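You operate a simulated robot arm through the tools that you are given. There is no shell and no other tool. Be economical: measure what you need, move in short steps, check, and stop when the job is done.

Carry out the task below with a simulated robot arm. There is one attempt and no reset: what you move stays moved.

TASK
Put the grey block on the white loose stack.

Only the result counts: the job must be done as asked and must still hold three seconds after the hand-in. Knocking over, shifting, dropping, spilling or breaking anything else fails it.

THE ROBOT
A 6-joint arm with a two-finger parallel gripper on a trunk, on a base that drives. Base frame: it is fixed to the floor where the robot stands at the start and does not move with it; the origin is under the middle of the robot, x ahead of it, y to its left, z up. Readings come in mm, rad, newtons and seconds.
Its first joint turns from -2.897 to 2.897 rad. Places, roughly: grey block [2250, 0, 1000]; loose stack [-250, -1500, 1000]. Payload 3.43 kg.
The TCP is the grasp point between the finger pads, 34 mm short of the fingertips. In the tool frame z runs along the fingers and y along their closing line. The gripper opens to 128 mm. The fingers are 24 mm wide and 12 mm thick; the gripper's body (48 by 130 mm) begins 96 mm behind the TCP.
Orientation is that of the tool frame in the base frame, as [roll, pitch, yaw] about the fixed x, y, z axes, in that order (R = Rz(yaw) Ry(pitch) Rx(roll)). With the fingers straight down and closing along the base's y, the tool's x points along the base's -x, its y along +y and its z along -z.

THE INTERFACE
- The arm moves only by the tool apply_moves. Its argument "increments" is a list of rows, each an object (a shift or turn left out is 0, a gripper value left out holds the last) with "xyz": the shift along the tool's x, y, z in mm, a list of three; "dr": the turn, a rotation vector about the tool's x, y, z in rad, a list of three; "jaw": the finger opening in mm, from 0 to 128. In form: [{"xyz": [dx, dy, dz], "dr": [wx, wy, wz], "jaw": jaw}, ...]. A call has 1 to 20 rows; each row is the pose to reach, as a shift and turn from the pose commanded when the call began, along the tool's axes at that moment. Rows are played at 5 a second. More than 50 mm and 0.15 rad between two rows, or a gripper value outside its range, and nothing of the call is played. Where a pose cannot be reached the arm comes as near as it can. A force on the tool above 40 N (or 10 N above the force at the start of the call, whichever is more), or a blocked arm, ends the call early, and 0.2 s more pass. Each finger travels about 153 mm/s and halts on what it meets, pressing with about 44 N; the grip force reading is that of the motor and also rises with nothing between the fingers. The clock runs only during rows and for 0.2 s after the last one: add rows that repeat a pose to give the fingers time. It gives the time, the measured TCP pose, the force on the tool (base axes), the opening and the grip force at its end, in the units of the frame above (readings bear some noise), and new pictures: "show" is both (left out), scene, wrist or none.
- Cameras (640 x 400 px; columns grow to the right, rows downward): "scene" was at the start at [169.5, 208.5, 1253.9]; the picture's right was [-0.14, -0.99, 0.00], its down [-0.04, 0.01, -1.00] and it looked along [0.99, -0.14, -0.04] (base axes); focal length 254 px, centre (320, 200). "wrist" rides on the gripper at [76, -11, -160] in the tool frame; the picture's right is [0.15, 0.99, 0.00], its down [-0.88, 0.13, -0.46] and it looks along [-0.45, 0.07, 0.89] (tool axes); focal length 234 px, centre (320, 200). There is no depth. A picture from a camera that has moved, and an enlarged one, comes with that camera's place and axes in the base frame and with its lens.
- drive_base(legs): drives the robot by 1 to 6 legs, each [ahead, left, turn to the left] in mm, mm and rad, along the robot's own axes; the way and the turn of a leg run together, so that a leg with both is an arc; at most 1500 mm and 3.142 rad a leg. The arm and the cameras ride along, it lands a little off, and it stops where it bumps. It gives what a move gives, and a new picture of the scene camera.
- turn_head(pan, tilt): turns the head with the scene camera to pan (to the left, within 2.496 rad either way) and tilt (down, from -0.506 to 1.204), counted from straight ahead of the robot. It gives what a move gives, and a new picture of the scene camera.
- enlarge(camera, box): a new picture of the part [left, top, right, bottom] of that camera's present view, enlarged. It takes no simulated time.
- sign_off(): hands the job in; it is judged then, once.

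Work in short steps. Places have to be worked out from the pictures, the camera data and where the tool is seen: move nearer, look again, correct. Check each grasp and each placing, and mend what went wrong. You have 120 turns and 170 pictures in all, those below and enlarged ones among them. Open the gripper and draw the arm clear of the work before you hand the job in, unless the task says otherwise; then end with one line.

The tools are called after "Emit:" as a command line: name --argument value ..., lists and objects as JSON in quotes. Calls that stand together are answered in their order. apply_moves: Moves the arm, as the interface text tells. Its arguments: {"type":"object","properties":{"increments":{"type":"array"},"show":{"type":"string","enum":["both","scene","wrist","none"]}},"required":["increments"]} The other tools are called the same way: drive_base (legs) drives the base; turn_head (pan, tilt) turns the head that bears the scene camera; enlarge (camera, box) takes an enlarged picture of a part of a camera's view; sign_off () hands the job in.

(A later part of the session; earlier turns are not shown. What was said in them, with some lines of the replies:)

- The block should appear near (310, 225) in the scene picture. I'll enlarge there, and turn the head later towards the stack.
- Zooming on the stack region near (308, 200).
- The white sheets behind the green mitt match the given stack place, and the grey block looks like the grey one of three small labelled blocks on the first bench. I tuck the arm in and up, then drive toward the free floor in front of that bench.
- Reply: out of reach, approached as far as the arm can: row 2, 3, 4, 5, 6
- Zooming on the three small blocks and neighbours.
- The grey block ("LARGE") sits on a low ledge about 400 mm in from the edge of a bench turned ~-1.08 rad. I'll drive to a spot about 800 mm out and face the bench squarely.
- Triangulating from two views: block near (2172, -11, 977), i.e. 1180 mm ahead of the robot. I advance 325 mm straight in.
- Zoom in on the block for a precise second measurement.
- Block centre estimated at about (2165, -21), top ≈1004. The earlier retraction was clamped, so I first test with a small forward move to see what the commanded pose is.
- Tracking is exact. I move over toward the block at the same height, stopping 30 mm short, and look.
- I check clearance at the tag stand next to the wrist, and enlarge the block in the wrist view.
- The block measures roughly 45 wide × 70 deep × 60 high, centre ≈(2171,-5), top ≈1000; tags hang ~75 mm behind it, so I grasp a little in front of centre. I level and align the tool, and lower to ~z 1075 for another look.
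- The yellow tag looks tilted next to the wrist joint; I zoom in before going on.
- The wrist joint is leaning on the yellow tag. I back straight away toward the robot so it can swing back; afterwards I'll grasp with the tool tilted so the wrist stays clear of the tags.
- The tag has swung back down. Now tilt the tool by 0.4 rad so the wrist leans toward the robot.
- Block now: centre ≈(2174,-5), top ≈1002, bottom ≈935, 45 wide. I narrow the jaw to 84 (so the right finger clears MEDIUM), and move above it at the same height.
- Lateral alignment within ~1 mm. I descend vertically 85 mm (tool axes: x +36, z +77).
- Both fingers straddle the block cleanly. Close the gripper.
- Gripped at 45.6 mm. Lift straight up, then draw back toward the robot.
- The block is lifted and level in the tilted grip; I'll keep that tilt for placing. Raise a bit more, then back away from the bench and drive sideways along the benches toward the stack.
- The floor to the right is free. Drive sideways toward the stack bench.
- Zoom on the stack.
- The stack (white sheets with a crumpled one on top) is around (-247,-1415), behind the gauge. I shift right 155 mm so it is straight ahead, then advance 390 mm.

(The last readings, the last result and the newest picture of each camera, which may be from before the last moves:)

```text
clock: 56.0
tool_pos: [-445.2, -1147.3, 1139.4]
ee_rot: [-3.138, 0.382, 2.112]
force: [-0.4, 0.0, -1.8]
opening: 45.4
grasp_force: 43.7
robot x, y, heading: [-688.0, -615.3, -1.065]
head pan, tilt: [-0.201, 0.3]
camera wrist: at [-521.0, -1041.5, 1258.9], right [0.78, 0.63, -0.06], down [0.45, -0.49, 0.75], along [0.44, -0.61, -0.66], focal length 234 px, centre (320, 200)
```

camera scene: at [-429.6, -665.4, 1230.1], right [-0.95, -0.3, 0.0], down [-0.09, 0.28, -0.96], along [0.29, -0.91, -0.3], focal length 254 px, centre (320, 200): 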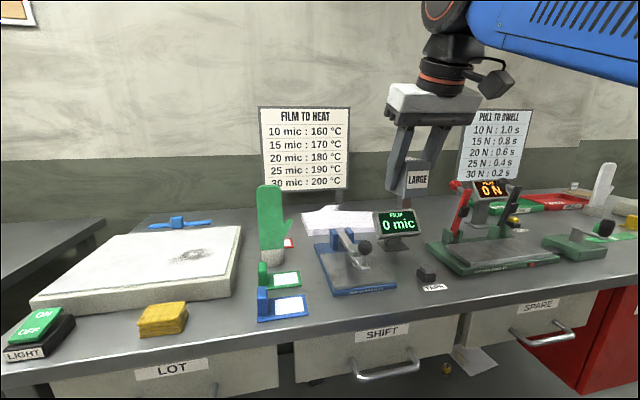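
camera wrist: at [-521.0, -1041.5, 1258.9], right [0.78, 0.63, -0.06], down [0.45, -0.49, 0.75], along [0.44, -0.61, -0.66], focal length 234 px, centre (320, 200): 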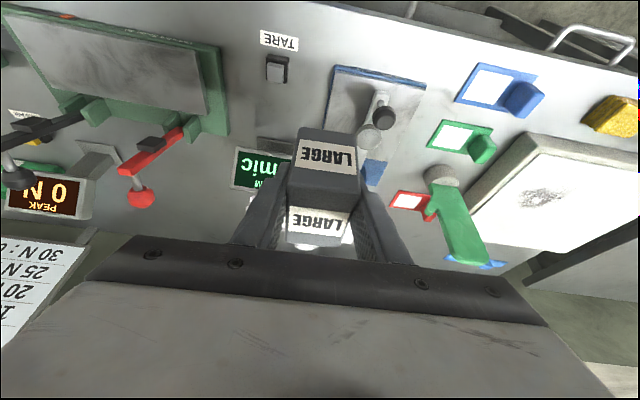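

Closer zoom of the stack itself.

Emit:
enlarge --camera "scene" --box '[290, 190, 390, 252]'

```text
6.40 times, centred on (340, 221) of scene
camera zoom: at [-429.6, -665.4, 1230.1], right [-0.95, -0.3, 0.0], down [-0.09, 0.28, -0.96], along [0.29, -0.91, -0.3], focal length 1623 px, centre (192, 66)
```

zoom: 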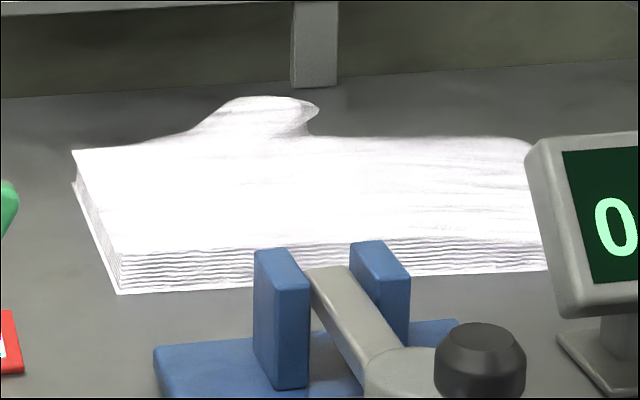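

The stack's top is ≈z 922, its centre ≈(-262,-1418), with a raised fold at the back-left, so I aim for (-266,-1408) with the TCP. Move over it first at z≈1100.

Emit:
apply_moves --increments '[{"xyz": [-35, 2, 19]}, {"xyz": [-70, 5, 38]}, {"xyz": [-105, 7, 58]}, {"xyz": [-140, 9, 77]}, {"xyz": [-175, 12, 96]}, {"xyz": [-210, 14, 115]}, {"xyz": [-245, 17, 135]}, {"xyz": [-279, 19, 154]}, {"xyz": [-279, 19, 154]}]'

Emit:
enlarge --camera "scene" --box '[250, 130, 430, 242]'

```text
clock: 58.0
tool_pos: [-267.2, -1409.5, 1102.8]
ee_rot: [-3.137, 0.383, 2.113]
force: [0.6, 0.4, -1.5]
opening: 45.5
grasp_force: 44.4
robot x, y, heading: [-688.3, -612.0, -1.07]
head pan, tilt: [-0.201, 0.3]
camera scene: at [-429.6, -665.4, 1230.1], right [-0.95, -0.3, 0.0], down [-0.09, 0.28, -0.96], along [0.29, -0.91, -0.3], focal length 254 px, centre (320, 200)
camera wrist: at [-342.0, -1303.7, 1222.1], right [0.78, 0.62, -0.06], down [0.45, -0.49, 0.75], along [0.44, -0.61, -0.66], focal length 234 px, centre (320, 200)
```

scene: 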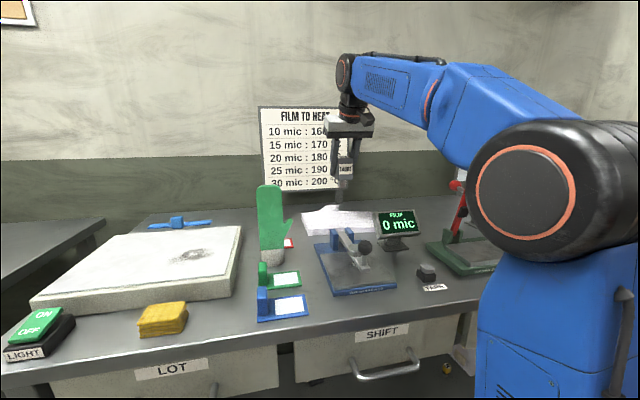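
wrist: 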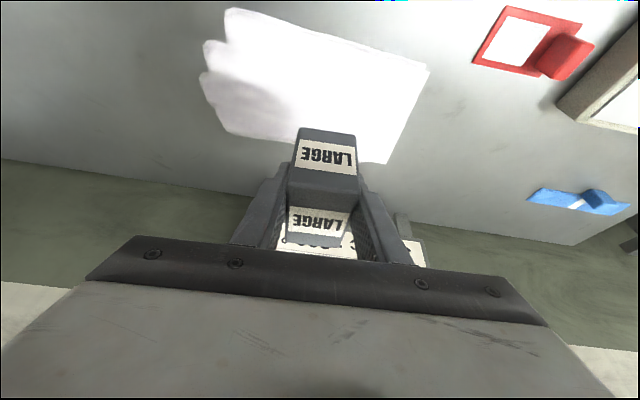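

```text
3.56 times, centred on (340, 186) of scene
camera zoom: at [-429.6, -665.4, 1230.1], right [-0.95, -0.3, 0.0], down [-0.09, 0.28, -0.96], along [0.29, -0.91, -0.3], focal length 902 px, centre (249, 250)
```

zoom: 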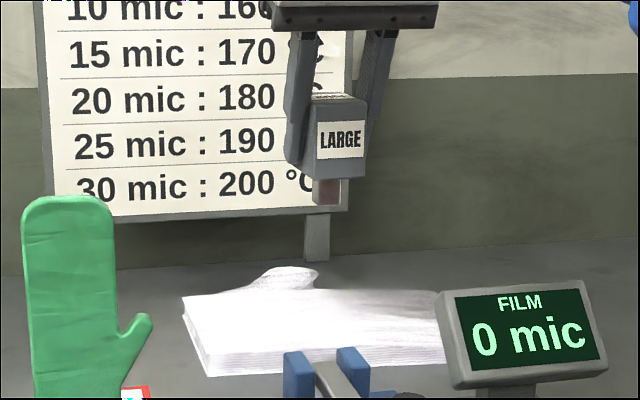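

There seems to be a stub under the block (it was hidden in the rack slot). Zoom in on it.

Emit:
enlarge --camera "scene" --box '[315, 145, 379, 185]'

```text
10.00 times, centred on (347, 165) of scene
camera zoom: at [-429.6, -665.4, 1230.1], right [-0.95, -0.3, 0.0], down [-0.09, 0.28, -0.96], along [0.29, -0.91, -0.3], focal length 2536 px, centre (50, 550)
```

zoom: 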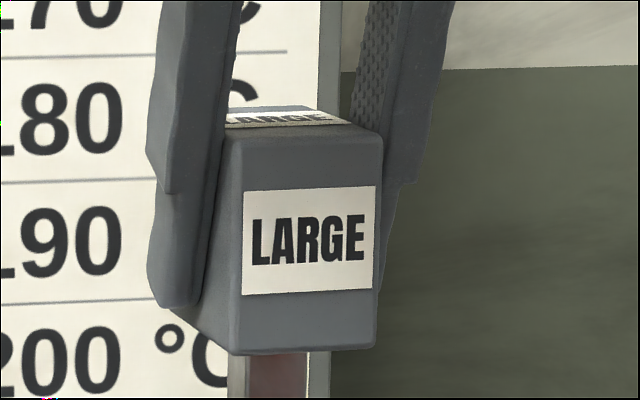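

Emit:
enlarge --camera "scene" --box '[315, 165, 379, 205]'

```text
10.00 times, centred on (347, 185) of scene
camera zoom: at [-429.6, -665.4, 1230.1], right [-0.95, -0.3, 0.0], down [-0.09, 0.28, -0.96], along [0.29, -0.91, -0.3], focal length 2536 px, centre (50, 350)
```

zoom: 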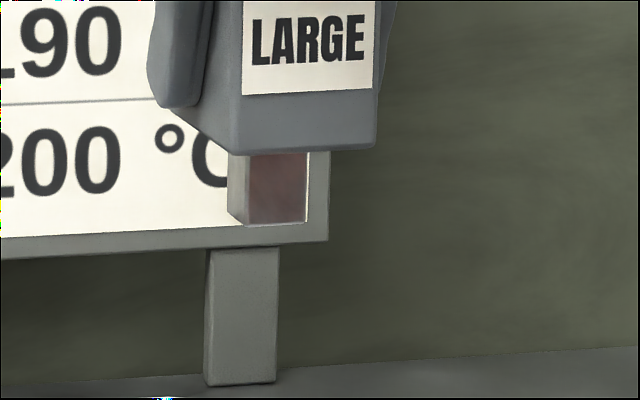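

The block has a ~19 mm square peg, ~23 mm long, under it; its foot is ~70 mm below the TCP. I'll stand it on the stack's centre. Lower first to TCP z≈1003 (foot ≈10 mm above the sheets).

Emit:
apply_moves --increments '[{"xyz": [9.3, 0, 23.2]}, {"xyz": [18.6, 0, 46.4]}, {"xyz": [26, 0, 65]}, {"xyz": [32, 0, 80]}, {"xyz": [37.3, 0, 92.8]}, {"xyz": [37.3, 0, 92.8]}]' --show "wrist"

Emit:
enlarge --camera "scene" --box '[290, 165, 400, 234]'

```text
clock: 59.4
tool_pos: [-267.0, -1409.8, 1000.8]
ee_rot: [-3.138, 0.383, 2.112]
force: [0.6, -0.4, -1.9]
opening: 45.7
grasp_force: 43.5
robot x, y, heading: [-690.7, -611.8, -1.063]
head pan, tilt: [-0.201, 0.3]
camera wrist: at [-342.1, -1304.0, 1120.3], right [0.78, 0.62, -0.06], down [0.45, -0.49, 0.75], along [0.44, -0.61, -0.66], focal length 234 px, centre (320, 200)
```

wrist: 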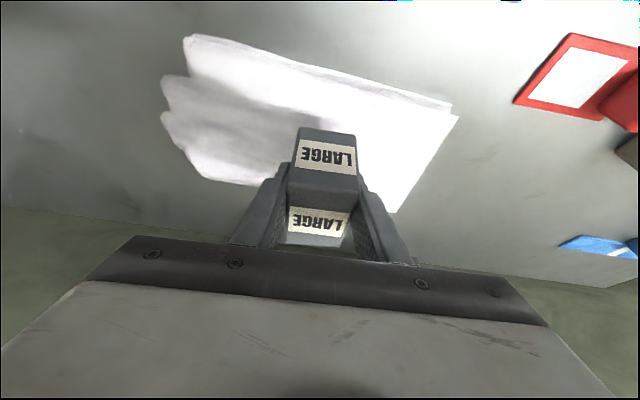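

```text
5.80 times, centred on (345, 200) of scene
camera zoom: at [-429.6, -665.5, 1230.1], right [-0.95, -0.3, 0.0], down [-0.09, 0.28, -0.96], along [0.29, -0.91, -0.3], focal length 1470 px, centre (175, 203)
```

zoom: 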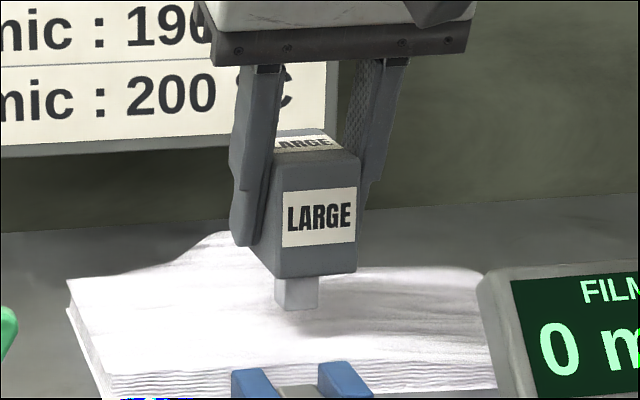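

The foot hovers just above the sheets. Lower gently in 1.5 mm rows and watch the force.

Emit:
apply_moves --increments '[{"xyz": [0.6, 0, 1.4]}, {"xyz": [1.1, 0, 2.8]}, {"xyz": [1.7, 0, 4.2]}, {"xyz": [2.2, 0, 5.6]}]' --show "none"

Emit:
enlarge --camera "scene" --box '[310, 175, 374, 215]'

```text
clock: 60.4
tool_pos: [-267.2, -1409.3, 995.2]
ee_rot: [-3.14, 0.381, 2.113]
force: [0.0, 0.8, -2.1]
opening: 45.5
grasp_force: 44.1
robot x, y, heading: [-686.9, -614.8, -1.068]
head pan, tilt: [-0.201, 0.3]
```

```text
10.00 times, centred on (342, 195) of scene
camera zoom: at [-429.6, -665.4, 1230.1], right [-0.95, -0.3, 0.0], down [-0.09, 0.28, -0.96], along [0.29, -0.91, -0.3], focal length 2536 px, centre (100, 250)
```

zoom: 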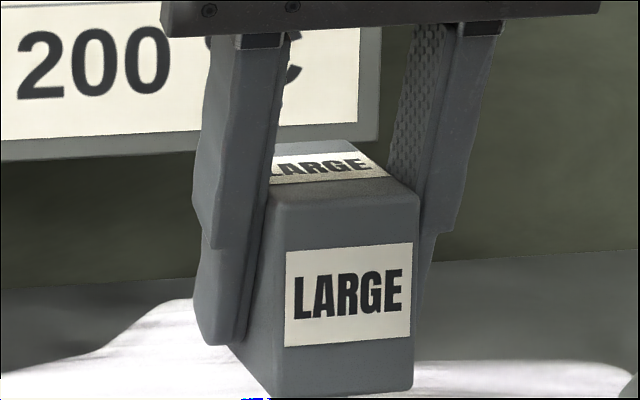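

No contact yet (z force still −2 N). Continue down in fine steps.

Emit:
apply_moves --increments '[{"xyz": [0.4, 0, 0.9]}, {"xyz": [0.8, 0, 1.8]}, {"xyz": [1.1, 0, 2.8]}, {"xyz": [1.5, 0, 3.7]}, {"xyz": [1.9, 0, 4.6]}]' --show "none"

Emit:
enlarge --camera "scene" --box '[310, 185, 374, 225]'

```text
clock: 61.6
tool_pos: [-266.8, -1408.6, 989.2]
ee_rot: [-3.14, 0.382, 2.111]
force: [0.3, -0.3, -0.9]
opening: 45.7
grasp_force: 44.2
robot x, y, heading: [-686.4, -612.9, -1.07]
head pan, tilt: [-0.201, 0.3]
```

```text
10.00 times, centred on (342, 205) of scene
camera zoom: at [-429.6, -665.5, 1230.1], right [-0.95, -0.3, 0.0], down [-0.09, 0.28, -0.96], along [0.29, -0.91, -0.3], focal length 2536 px, centre (100, 150)
```

zoom: 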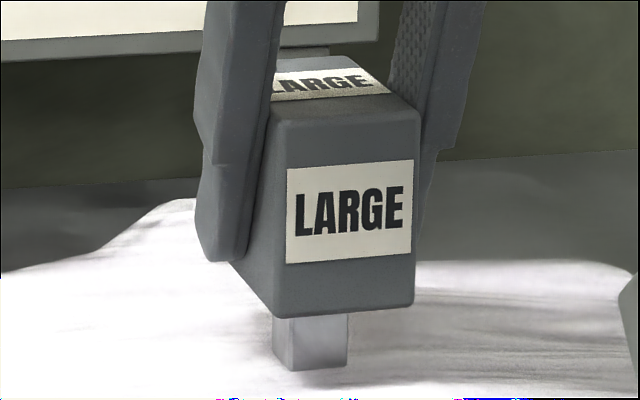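

Still light or no contact. Continue another few mm.

Emit:
apply_moves --increments '[{"xyz": [0.4, 0, 0.9]}, {"xyz": [0.8, 0, 1.9]}, {"xyz": [0.8, 0, 1.9]}]' --show "none"

Emit:
apply_moves --increments '[{"xyz": [0.4, 0, 0.9]}, {"xyz": [0.8, 0, 1.9]}, {"xyz": [0.8, 0, 1.9]}]' --show "none"

Emit:
enlarge --camera "scene" --box '[310, 185, 374, 225]'

```text
clock: 62.4
tool_pos: [-266.9, -1408.8, 988.9]
ee_rot: [-3.137, 0.385, 2.111]
force: [2.8, -3.9, 16.3]
opening: 45.5
grasp_force: 44.1
robot x, y, heading: [-692.2, -615.4, -1.07]
head pan, tilt: [-0.201, 0.3]
```

```text
clock: 63.2
tool_pos: [-268.0, -1407.8, 986.6]
ee_rot: [-3.138, 0.386, 2.109]
force: [-0.5, -0.1, 38.0]
opening: 45.4
grasp_force: 44.6
robot x, y, heading: [-686.2, -615.8, -1.071]
head pan, tilt: [-0.201, 0.3]
```

```text
10.00 times, centred on (342, 205) of scene
camera zoom: at [-430.3, -664.2, 1230.4], right [-0.95, -0.3, 0.0], down [-0.09, 0.28, -0.96], along [0.29, -0.91, -0.29], focal length 2536 px, centre (100, 150)
```

zoom: 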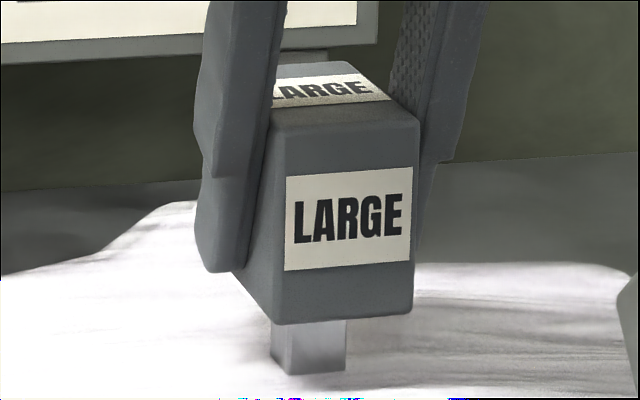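

Firm contact at TCP ≈989 (now 38 N). Ease up to nearly zero load before releasing.

Emit:
apply_moves --increments '[{"xyz": [-0.4, 0, -0.9]}, {"xyz": [-0.8, 0, -1.9]}, {"xyz": [-0.8, 0, -1.9]}]' --show "none"

```text
clock: 64.0
tool_pos: [-266.9, -1409.0, 987.7]
ee_rot: [-3.139, 0.381, 2.111]
force: [-0.4, 6.4, 16.7]
opening: 45.4
grasp_force: 43.7
robot x, y, heading: [-689.3, -609.9, -1.068]
head pan, tilt: [-0.201, 0.3]
```

Emit:
apply_moves --increments '[{"xyz": [-0.3, 0, -0.7]}, {"xyz": [-0.5, 0, -1.3]}, {"xyz": [-0.5, 0, -1.3]}]' --show "none"

```text
clock: 64.8
tool_pos: [-267.7, -1408.9, 988.7]
ee_rot: [-3.139, 0.382, 2.111]
force: [0.3, 0.0, -1.7]
opening: 45.4
grasp_force: 43.9
robot x, y, heading: [-690.3, -613.1, -1.061]
head pan, tilt: [-0.201, 0.3]
```

Load gone, foot just touching or a hair above. Go down 0.7 mm, then check.

Emit:
apply_moves --increments '[{"xyz": [0.27, 0, 0.65]}, {"xyz": [0.27, 0, 0.65]}]' --show "none"

Emit:
enlarge --camera "scene" --box '[310, 185, 374, 225]'

```text
clock: 65.4
tool_pos: [-267.7, -1408.0, 988.0]
ee_rot: [-3.138, 0.382, 2.111]
force: [0.4, -0.2, -1.1]
opening: 45.4
grasp_force: 44.5
robot x, y, heading: [-688.7, -615.8, -1.07]
head pan, tilt: [-0.201, 0.3]
```

```text
10.00 times, centred on (342, 205) of scene
camera zoom: at [-429.6, -665.5, 1230.1], right [-0.95, -0.3, 0.0], down [-0.09, 0.28, -0.96], along [0.29, -0.91, -0.3], focal length 2536 px, centre (100, 150)
```

zoom: 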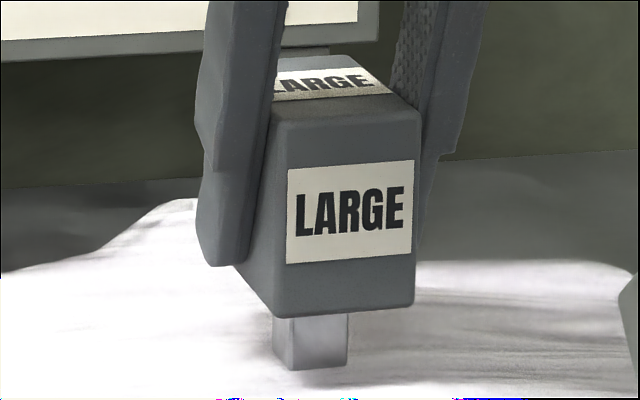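

Emit:
apply_moves --increments '[{"xyz": [0.2, 0, 0.5]}, {"xyz": [0.2, 0, 0.5]}]' --show "none"

```text
clock: 66.0
tool_pos: [-267.4, -1407.6, 987.2]
ee_rot: [-3.139, 0.38, 2.112]
force: [0.0, -1.3, -2.0]
opening: 45.6
grasp_force: 43.6
robot x, y, heading: [-687.3, -614.4, -1.065]
head pan, tilt: [-0.201, 0.3]
```

Emit:
apply_moves --increments '[{"xyz": [0.2, 0, 0.5]}, {"xyz": [0.2, 0, 0.5]}]' --show "none"

Emit:
apply_moves --increments '[{"xyz": [0.2, 0, 0.5]}, {"xyz": [0.2, 0, 0.5]}]' --show "none"

```text
clock: 66.6
tool_pos: [-267.4, -1408.3, 987.8]
ee_rot: [-3.138, 0.385, 2.113]
force: [-0.3, -1.0, 3.4]
opening: 45.6
grasp_force: 44.4
robot x, y, heading: [-688.8, -615.3, -1.065]
head pan, tilt: [-0.201, 0.3]
```

```text
clock: 67.2
tool_pos: [-267.9, -1408.4, 987.2]
ee_rot: [-3.138, 0.383, 2.112]
force: [-0.4, 0.9, 7.9]
opening: 45.7
grasp_force: 44.5
robot x, y, heading: [-685.5, -616.1, -1.067]
head pan, tilt: [-0.201, 0.3]
```

Light contact established. Ease 0.5 mm and open gradually.

Emit:
apply_moves --increments '[{"xyz": [-0.2, 0, -0.5]}, {"xyz": [-0.2, 0, -0.5]}, {"xyz": [-0.2, 0, -0.5], "jaw": 47}, {"xyz": [-0.2, 0, -0.5], "jaw": 50}, {"xyz": [-0.2, 0, -0.5], "jaw": 56}, {"xyz": [-0.2, 0, -0.5], "jaw": 66}, {"xyz": [-0.2, 0, -0.5], "jaw": 76}, {"xyz": [-0.2, 0, -0.5], "jaw": 80}]'

Emit:
enlarge --camera "scene" --box '[300, 165, 396, 225]'

```text
clock: 69.0
tool_pos: [-267.5, -1409.7, 986.4]
ee_rot: [-3.136, 0.382, 2.112]
force: [-0.1, 0.8, 0.0]
opening: 80.2
grasp_force: 0.1
robot x, y, heading: [-689.9, -616.0, -1.063]
head pan, tilt: [-0.201, 0.3]
camera scene: at [-429.6, -665.4, 1230.1], right [-0.95, -0.3, 0.0], down [-0.09, 0.28, -0.96], along [0.29, -0.91, -0.3], focal length 254 px, centre (320, 200)
camera wrist: at [-342.8, -1303.2, 1106.5], right [0.78, 0.62, -0.06], down [0.45, -0.49, 0.75], along [0.44, -0.61, -0.66], focal length 234 px, centre (320, 200)
```

scene: 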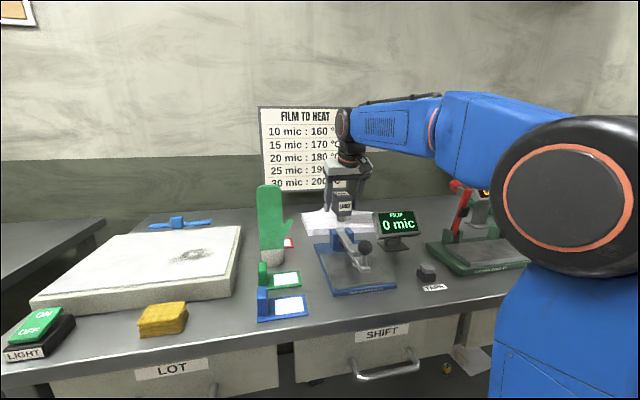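
wrist: 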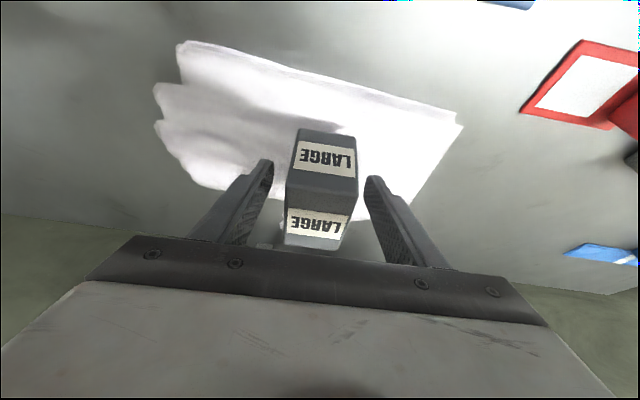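

```text
6.67 times, centred on (348, 195) of scene
camera zoom: at [-429.6, -665.4, 1230.1], right [-0.95, -0.3, 0.0], down [-0.09, 0.28, -0.96], along [0.29, -0.91, -0.3], focal length 1691 px, centre (133, 233)
```

zoom: 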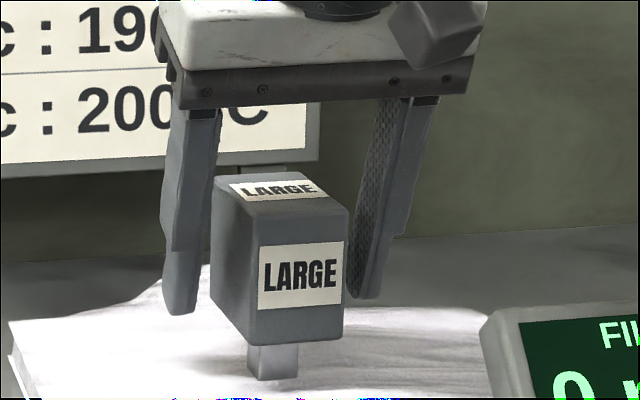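

Released and it stands. Wait a second to check that it's static before withdrawing.

Emit:
apply_moves --increments '[{}, {}, {}, {}, {}, {}]' --show "none"

Emit:
enlarge --camera "scene" --box '[300, 175, 396, 235]'

```text
clock: 70.4
tool_pos: [-268.0, -1409.3, 987.1]
ee_rot: [-3.139, 0.381, 2.111]
force: [0.1, -0.2, 0.3]
opening: 80.0
grasp_force: 0.0
robot x, y, heading: [-687.6, -612.8, -1.06]
head pan, tilt: [-0.201, 0.3]
```

```text
6.67 times, centred on (348, 205) of scene
camera zoom: at [-429.6, -665.4, 1230.1], right [-0.95, -0.3, 0.0], down [-0.09, 0.28, -0.96], along [0.29, -0.91, -0.3], focal length 1691 px, centre (133, 167)
```

zoom: 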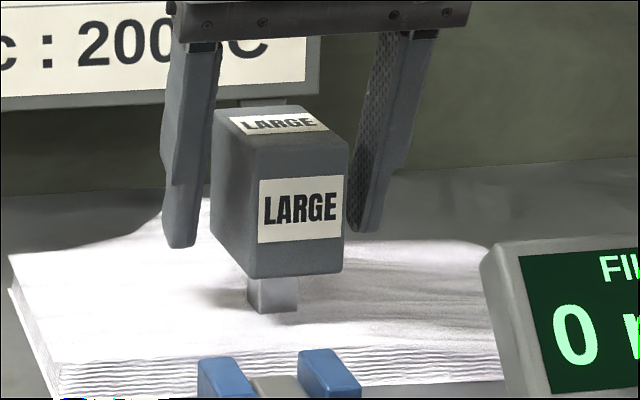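

It is static. Open wider, lift straight up, then draw back.

Emit:
apply_moves --increments '[{"jaw": 100}, {"jaw": 100}, {"xyz": [-7.5, 0, -18.6]}, {"xyz": [-15, 0, -37]}, {"xyz": [-26, 0, -65]}, {"xyz": [-37, 0, -93]}, {"xyz": [-49, 0, -121]}, {"xyz": [-49, 0, -121]}]' --show "scene"

Emit:
enlarge --camera "scene" --box '[300, 165, 396, 225]'

```text
clock: 72.2
tool_pos: [-267.6, -1408.2, 1117.9]
ee_rot: [-3.14, 0.382, 2.112]
force: [0.3, -0.1, -0.3]
opening: 100.0
grasp_force: 0.1
robot x, y, heading: [-690.4, -617.3, -1.062]
head pan, tilt: [-0.201, 0.3]
camera scene: at [-429.6, -665.4, 1230.1], right [-0.95, -0.3, 0.0], down [-0.09, 0.28, -0.96], along [0.29, -0.91, -0.3], focal length 254 px, centre (320, 200)
```

scene: 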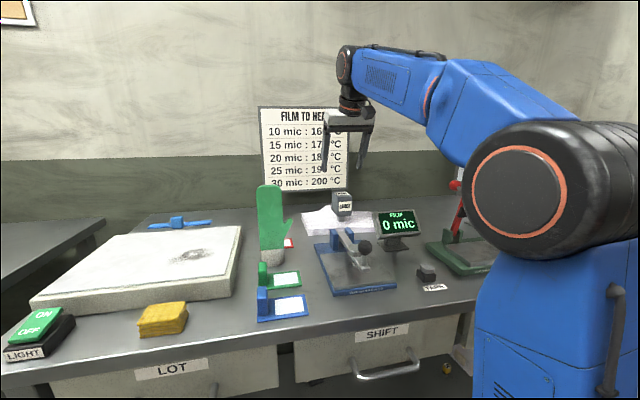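

```text
6.67 times, centred on (348, 195) of scene
camera zoom: at [-429.6, -665.4, 1230.1], right [-0.95, -0.3, 0.0], down [-0.09, 0.28, -0.96], along [0.29, -0.91, -0.3], focal length 1691 px, centre (133, 233)
```

zoom: 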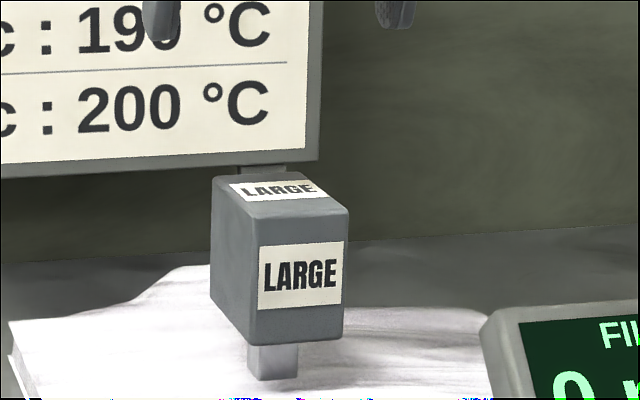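

The block stands steadily. Draw the arm back clear.

Emit:
apply_moves --increments '[{"xyz": [42, 0, -17]}, {"xyz": [84, 0, -34]}, {"xyz": [126, 0, -51]}, {"xyz": [168, 0, -68]}, {"xyz": [210, 0, -84]}, {"xyz": [250, 0, -100]}, {"xyz": [250, 0, -100]}, {"xyz": [250, 0, -100]}]' --show "scene"

Emit:
enlarge --camera "scene" --box '[260, 165, 420, 265]'

```text
clock: 74.0
tool_pos: [-405.8, -1176.3, 1117.0]
ee_rot: [-3.138, 0.382, 2.112]
force: [-0.2, -0.1, -0.5]
opening: 99.7
grasp_force: 0.1
robot x, y, heading: [-688.3, -612.5, -1.062]
head pan, tilt: [-0.201, 0.3]
camera scene: at [-429.6, -665.4, 1230.1], right [-0.95, -0.3, 0.0], down [-0.09, 0.28, -0.96], along [0.29, -0.91, -0.3], focal length 254 px, centre (320, 200)
```

scene: 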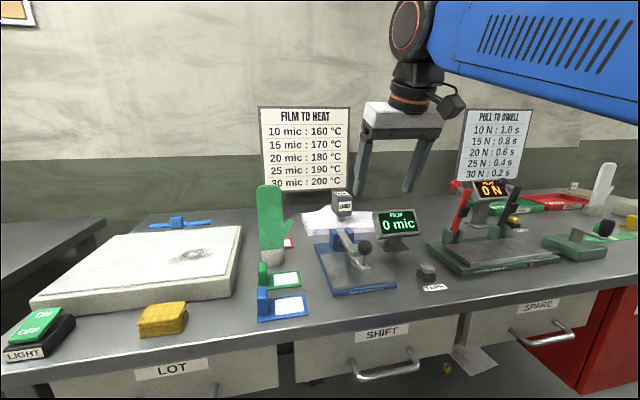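

```text
4.00 times, centred on (340, 215) of scene
camera zoom: at [-429.6, -665.4, 1230.1], right [-0.95, -0.3, 0.0], down [-0.09, 0.28, -0.96], along [0.29, -0.91, -0.3], focal length 1014 px, centre (240, 140)
```

zoom: 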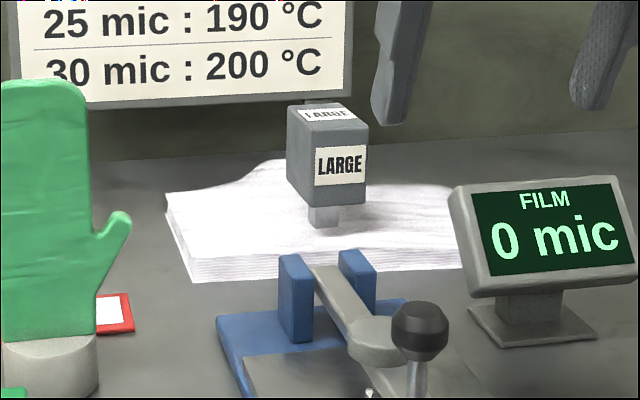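

The block stands unmoved on the stack, the arm is clear and the gripper is open. I hand in.

Emit:
sign_off

```text
The job is handed in.
```

The grey "LARGE" block stands on the white loose stack and the arm is clear, but on the way my wrist brushed the yellow hanging tag by the block rack: it still hangs on its peg, turned slightly from its original angle.
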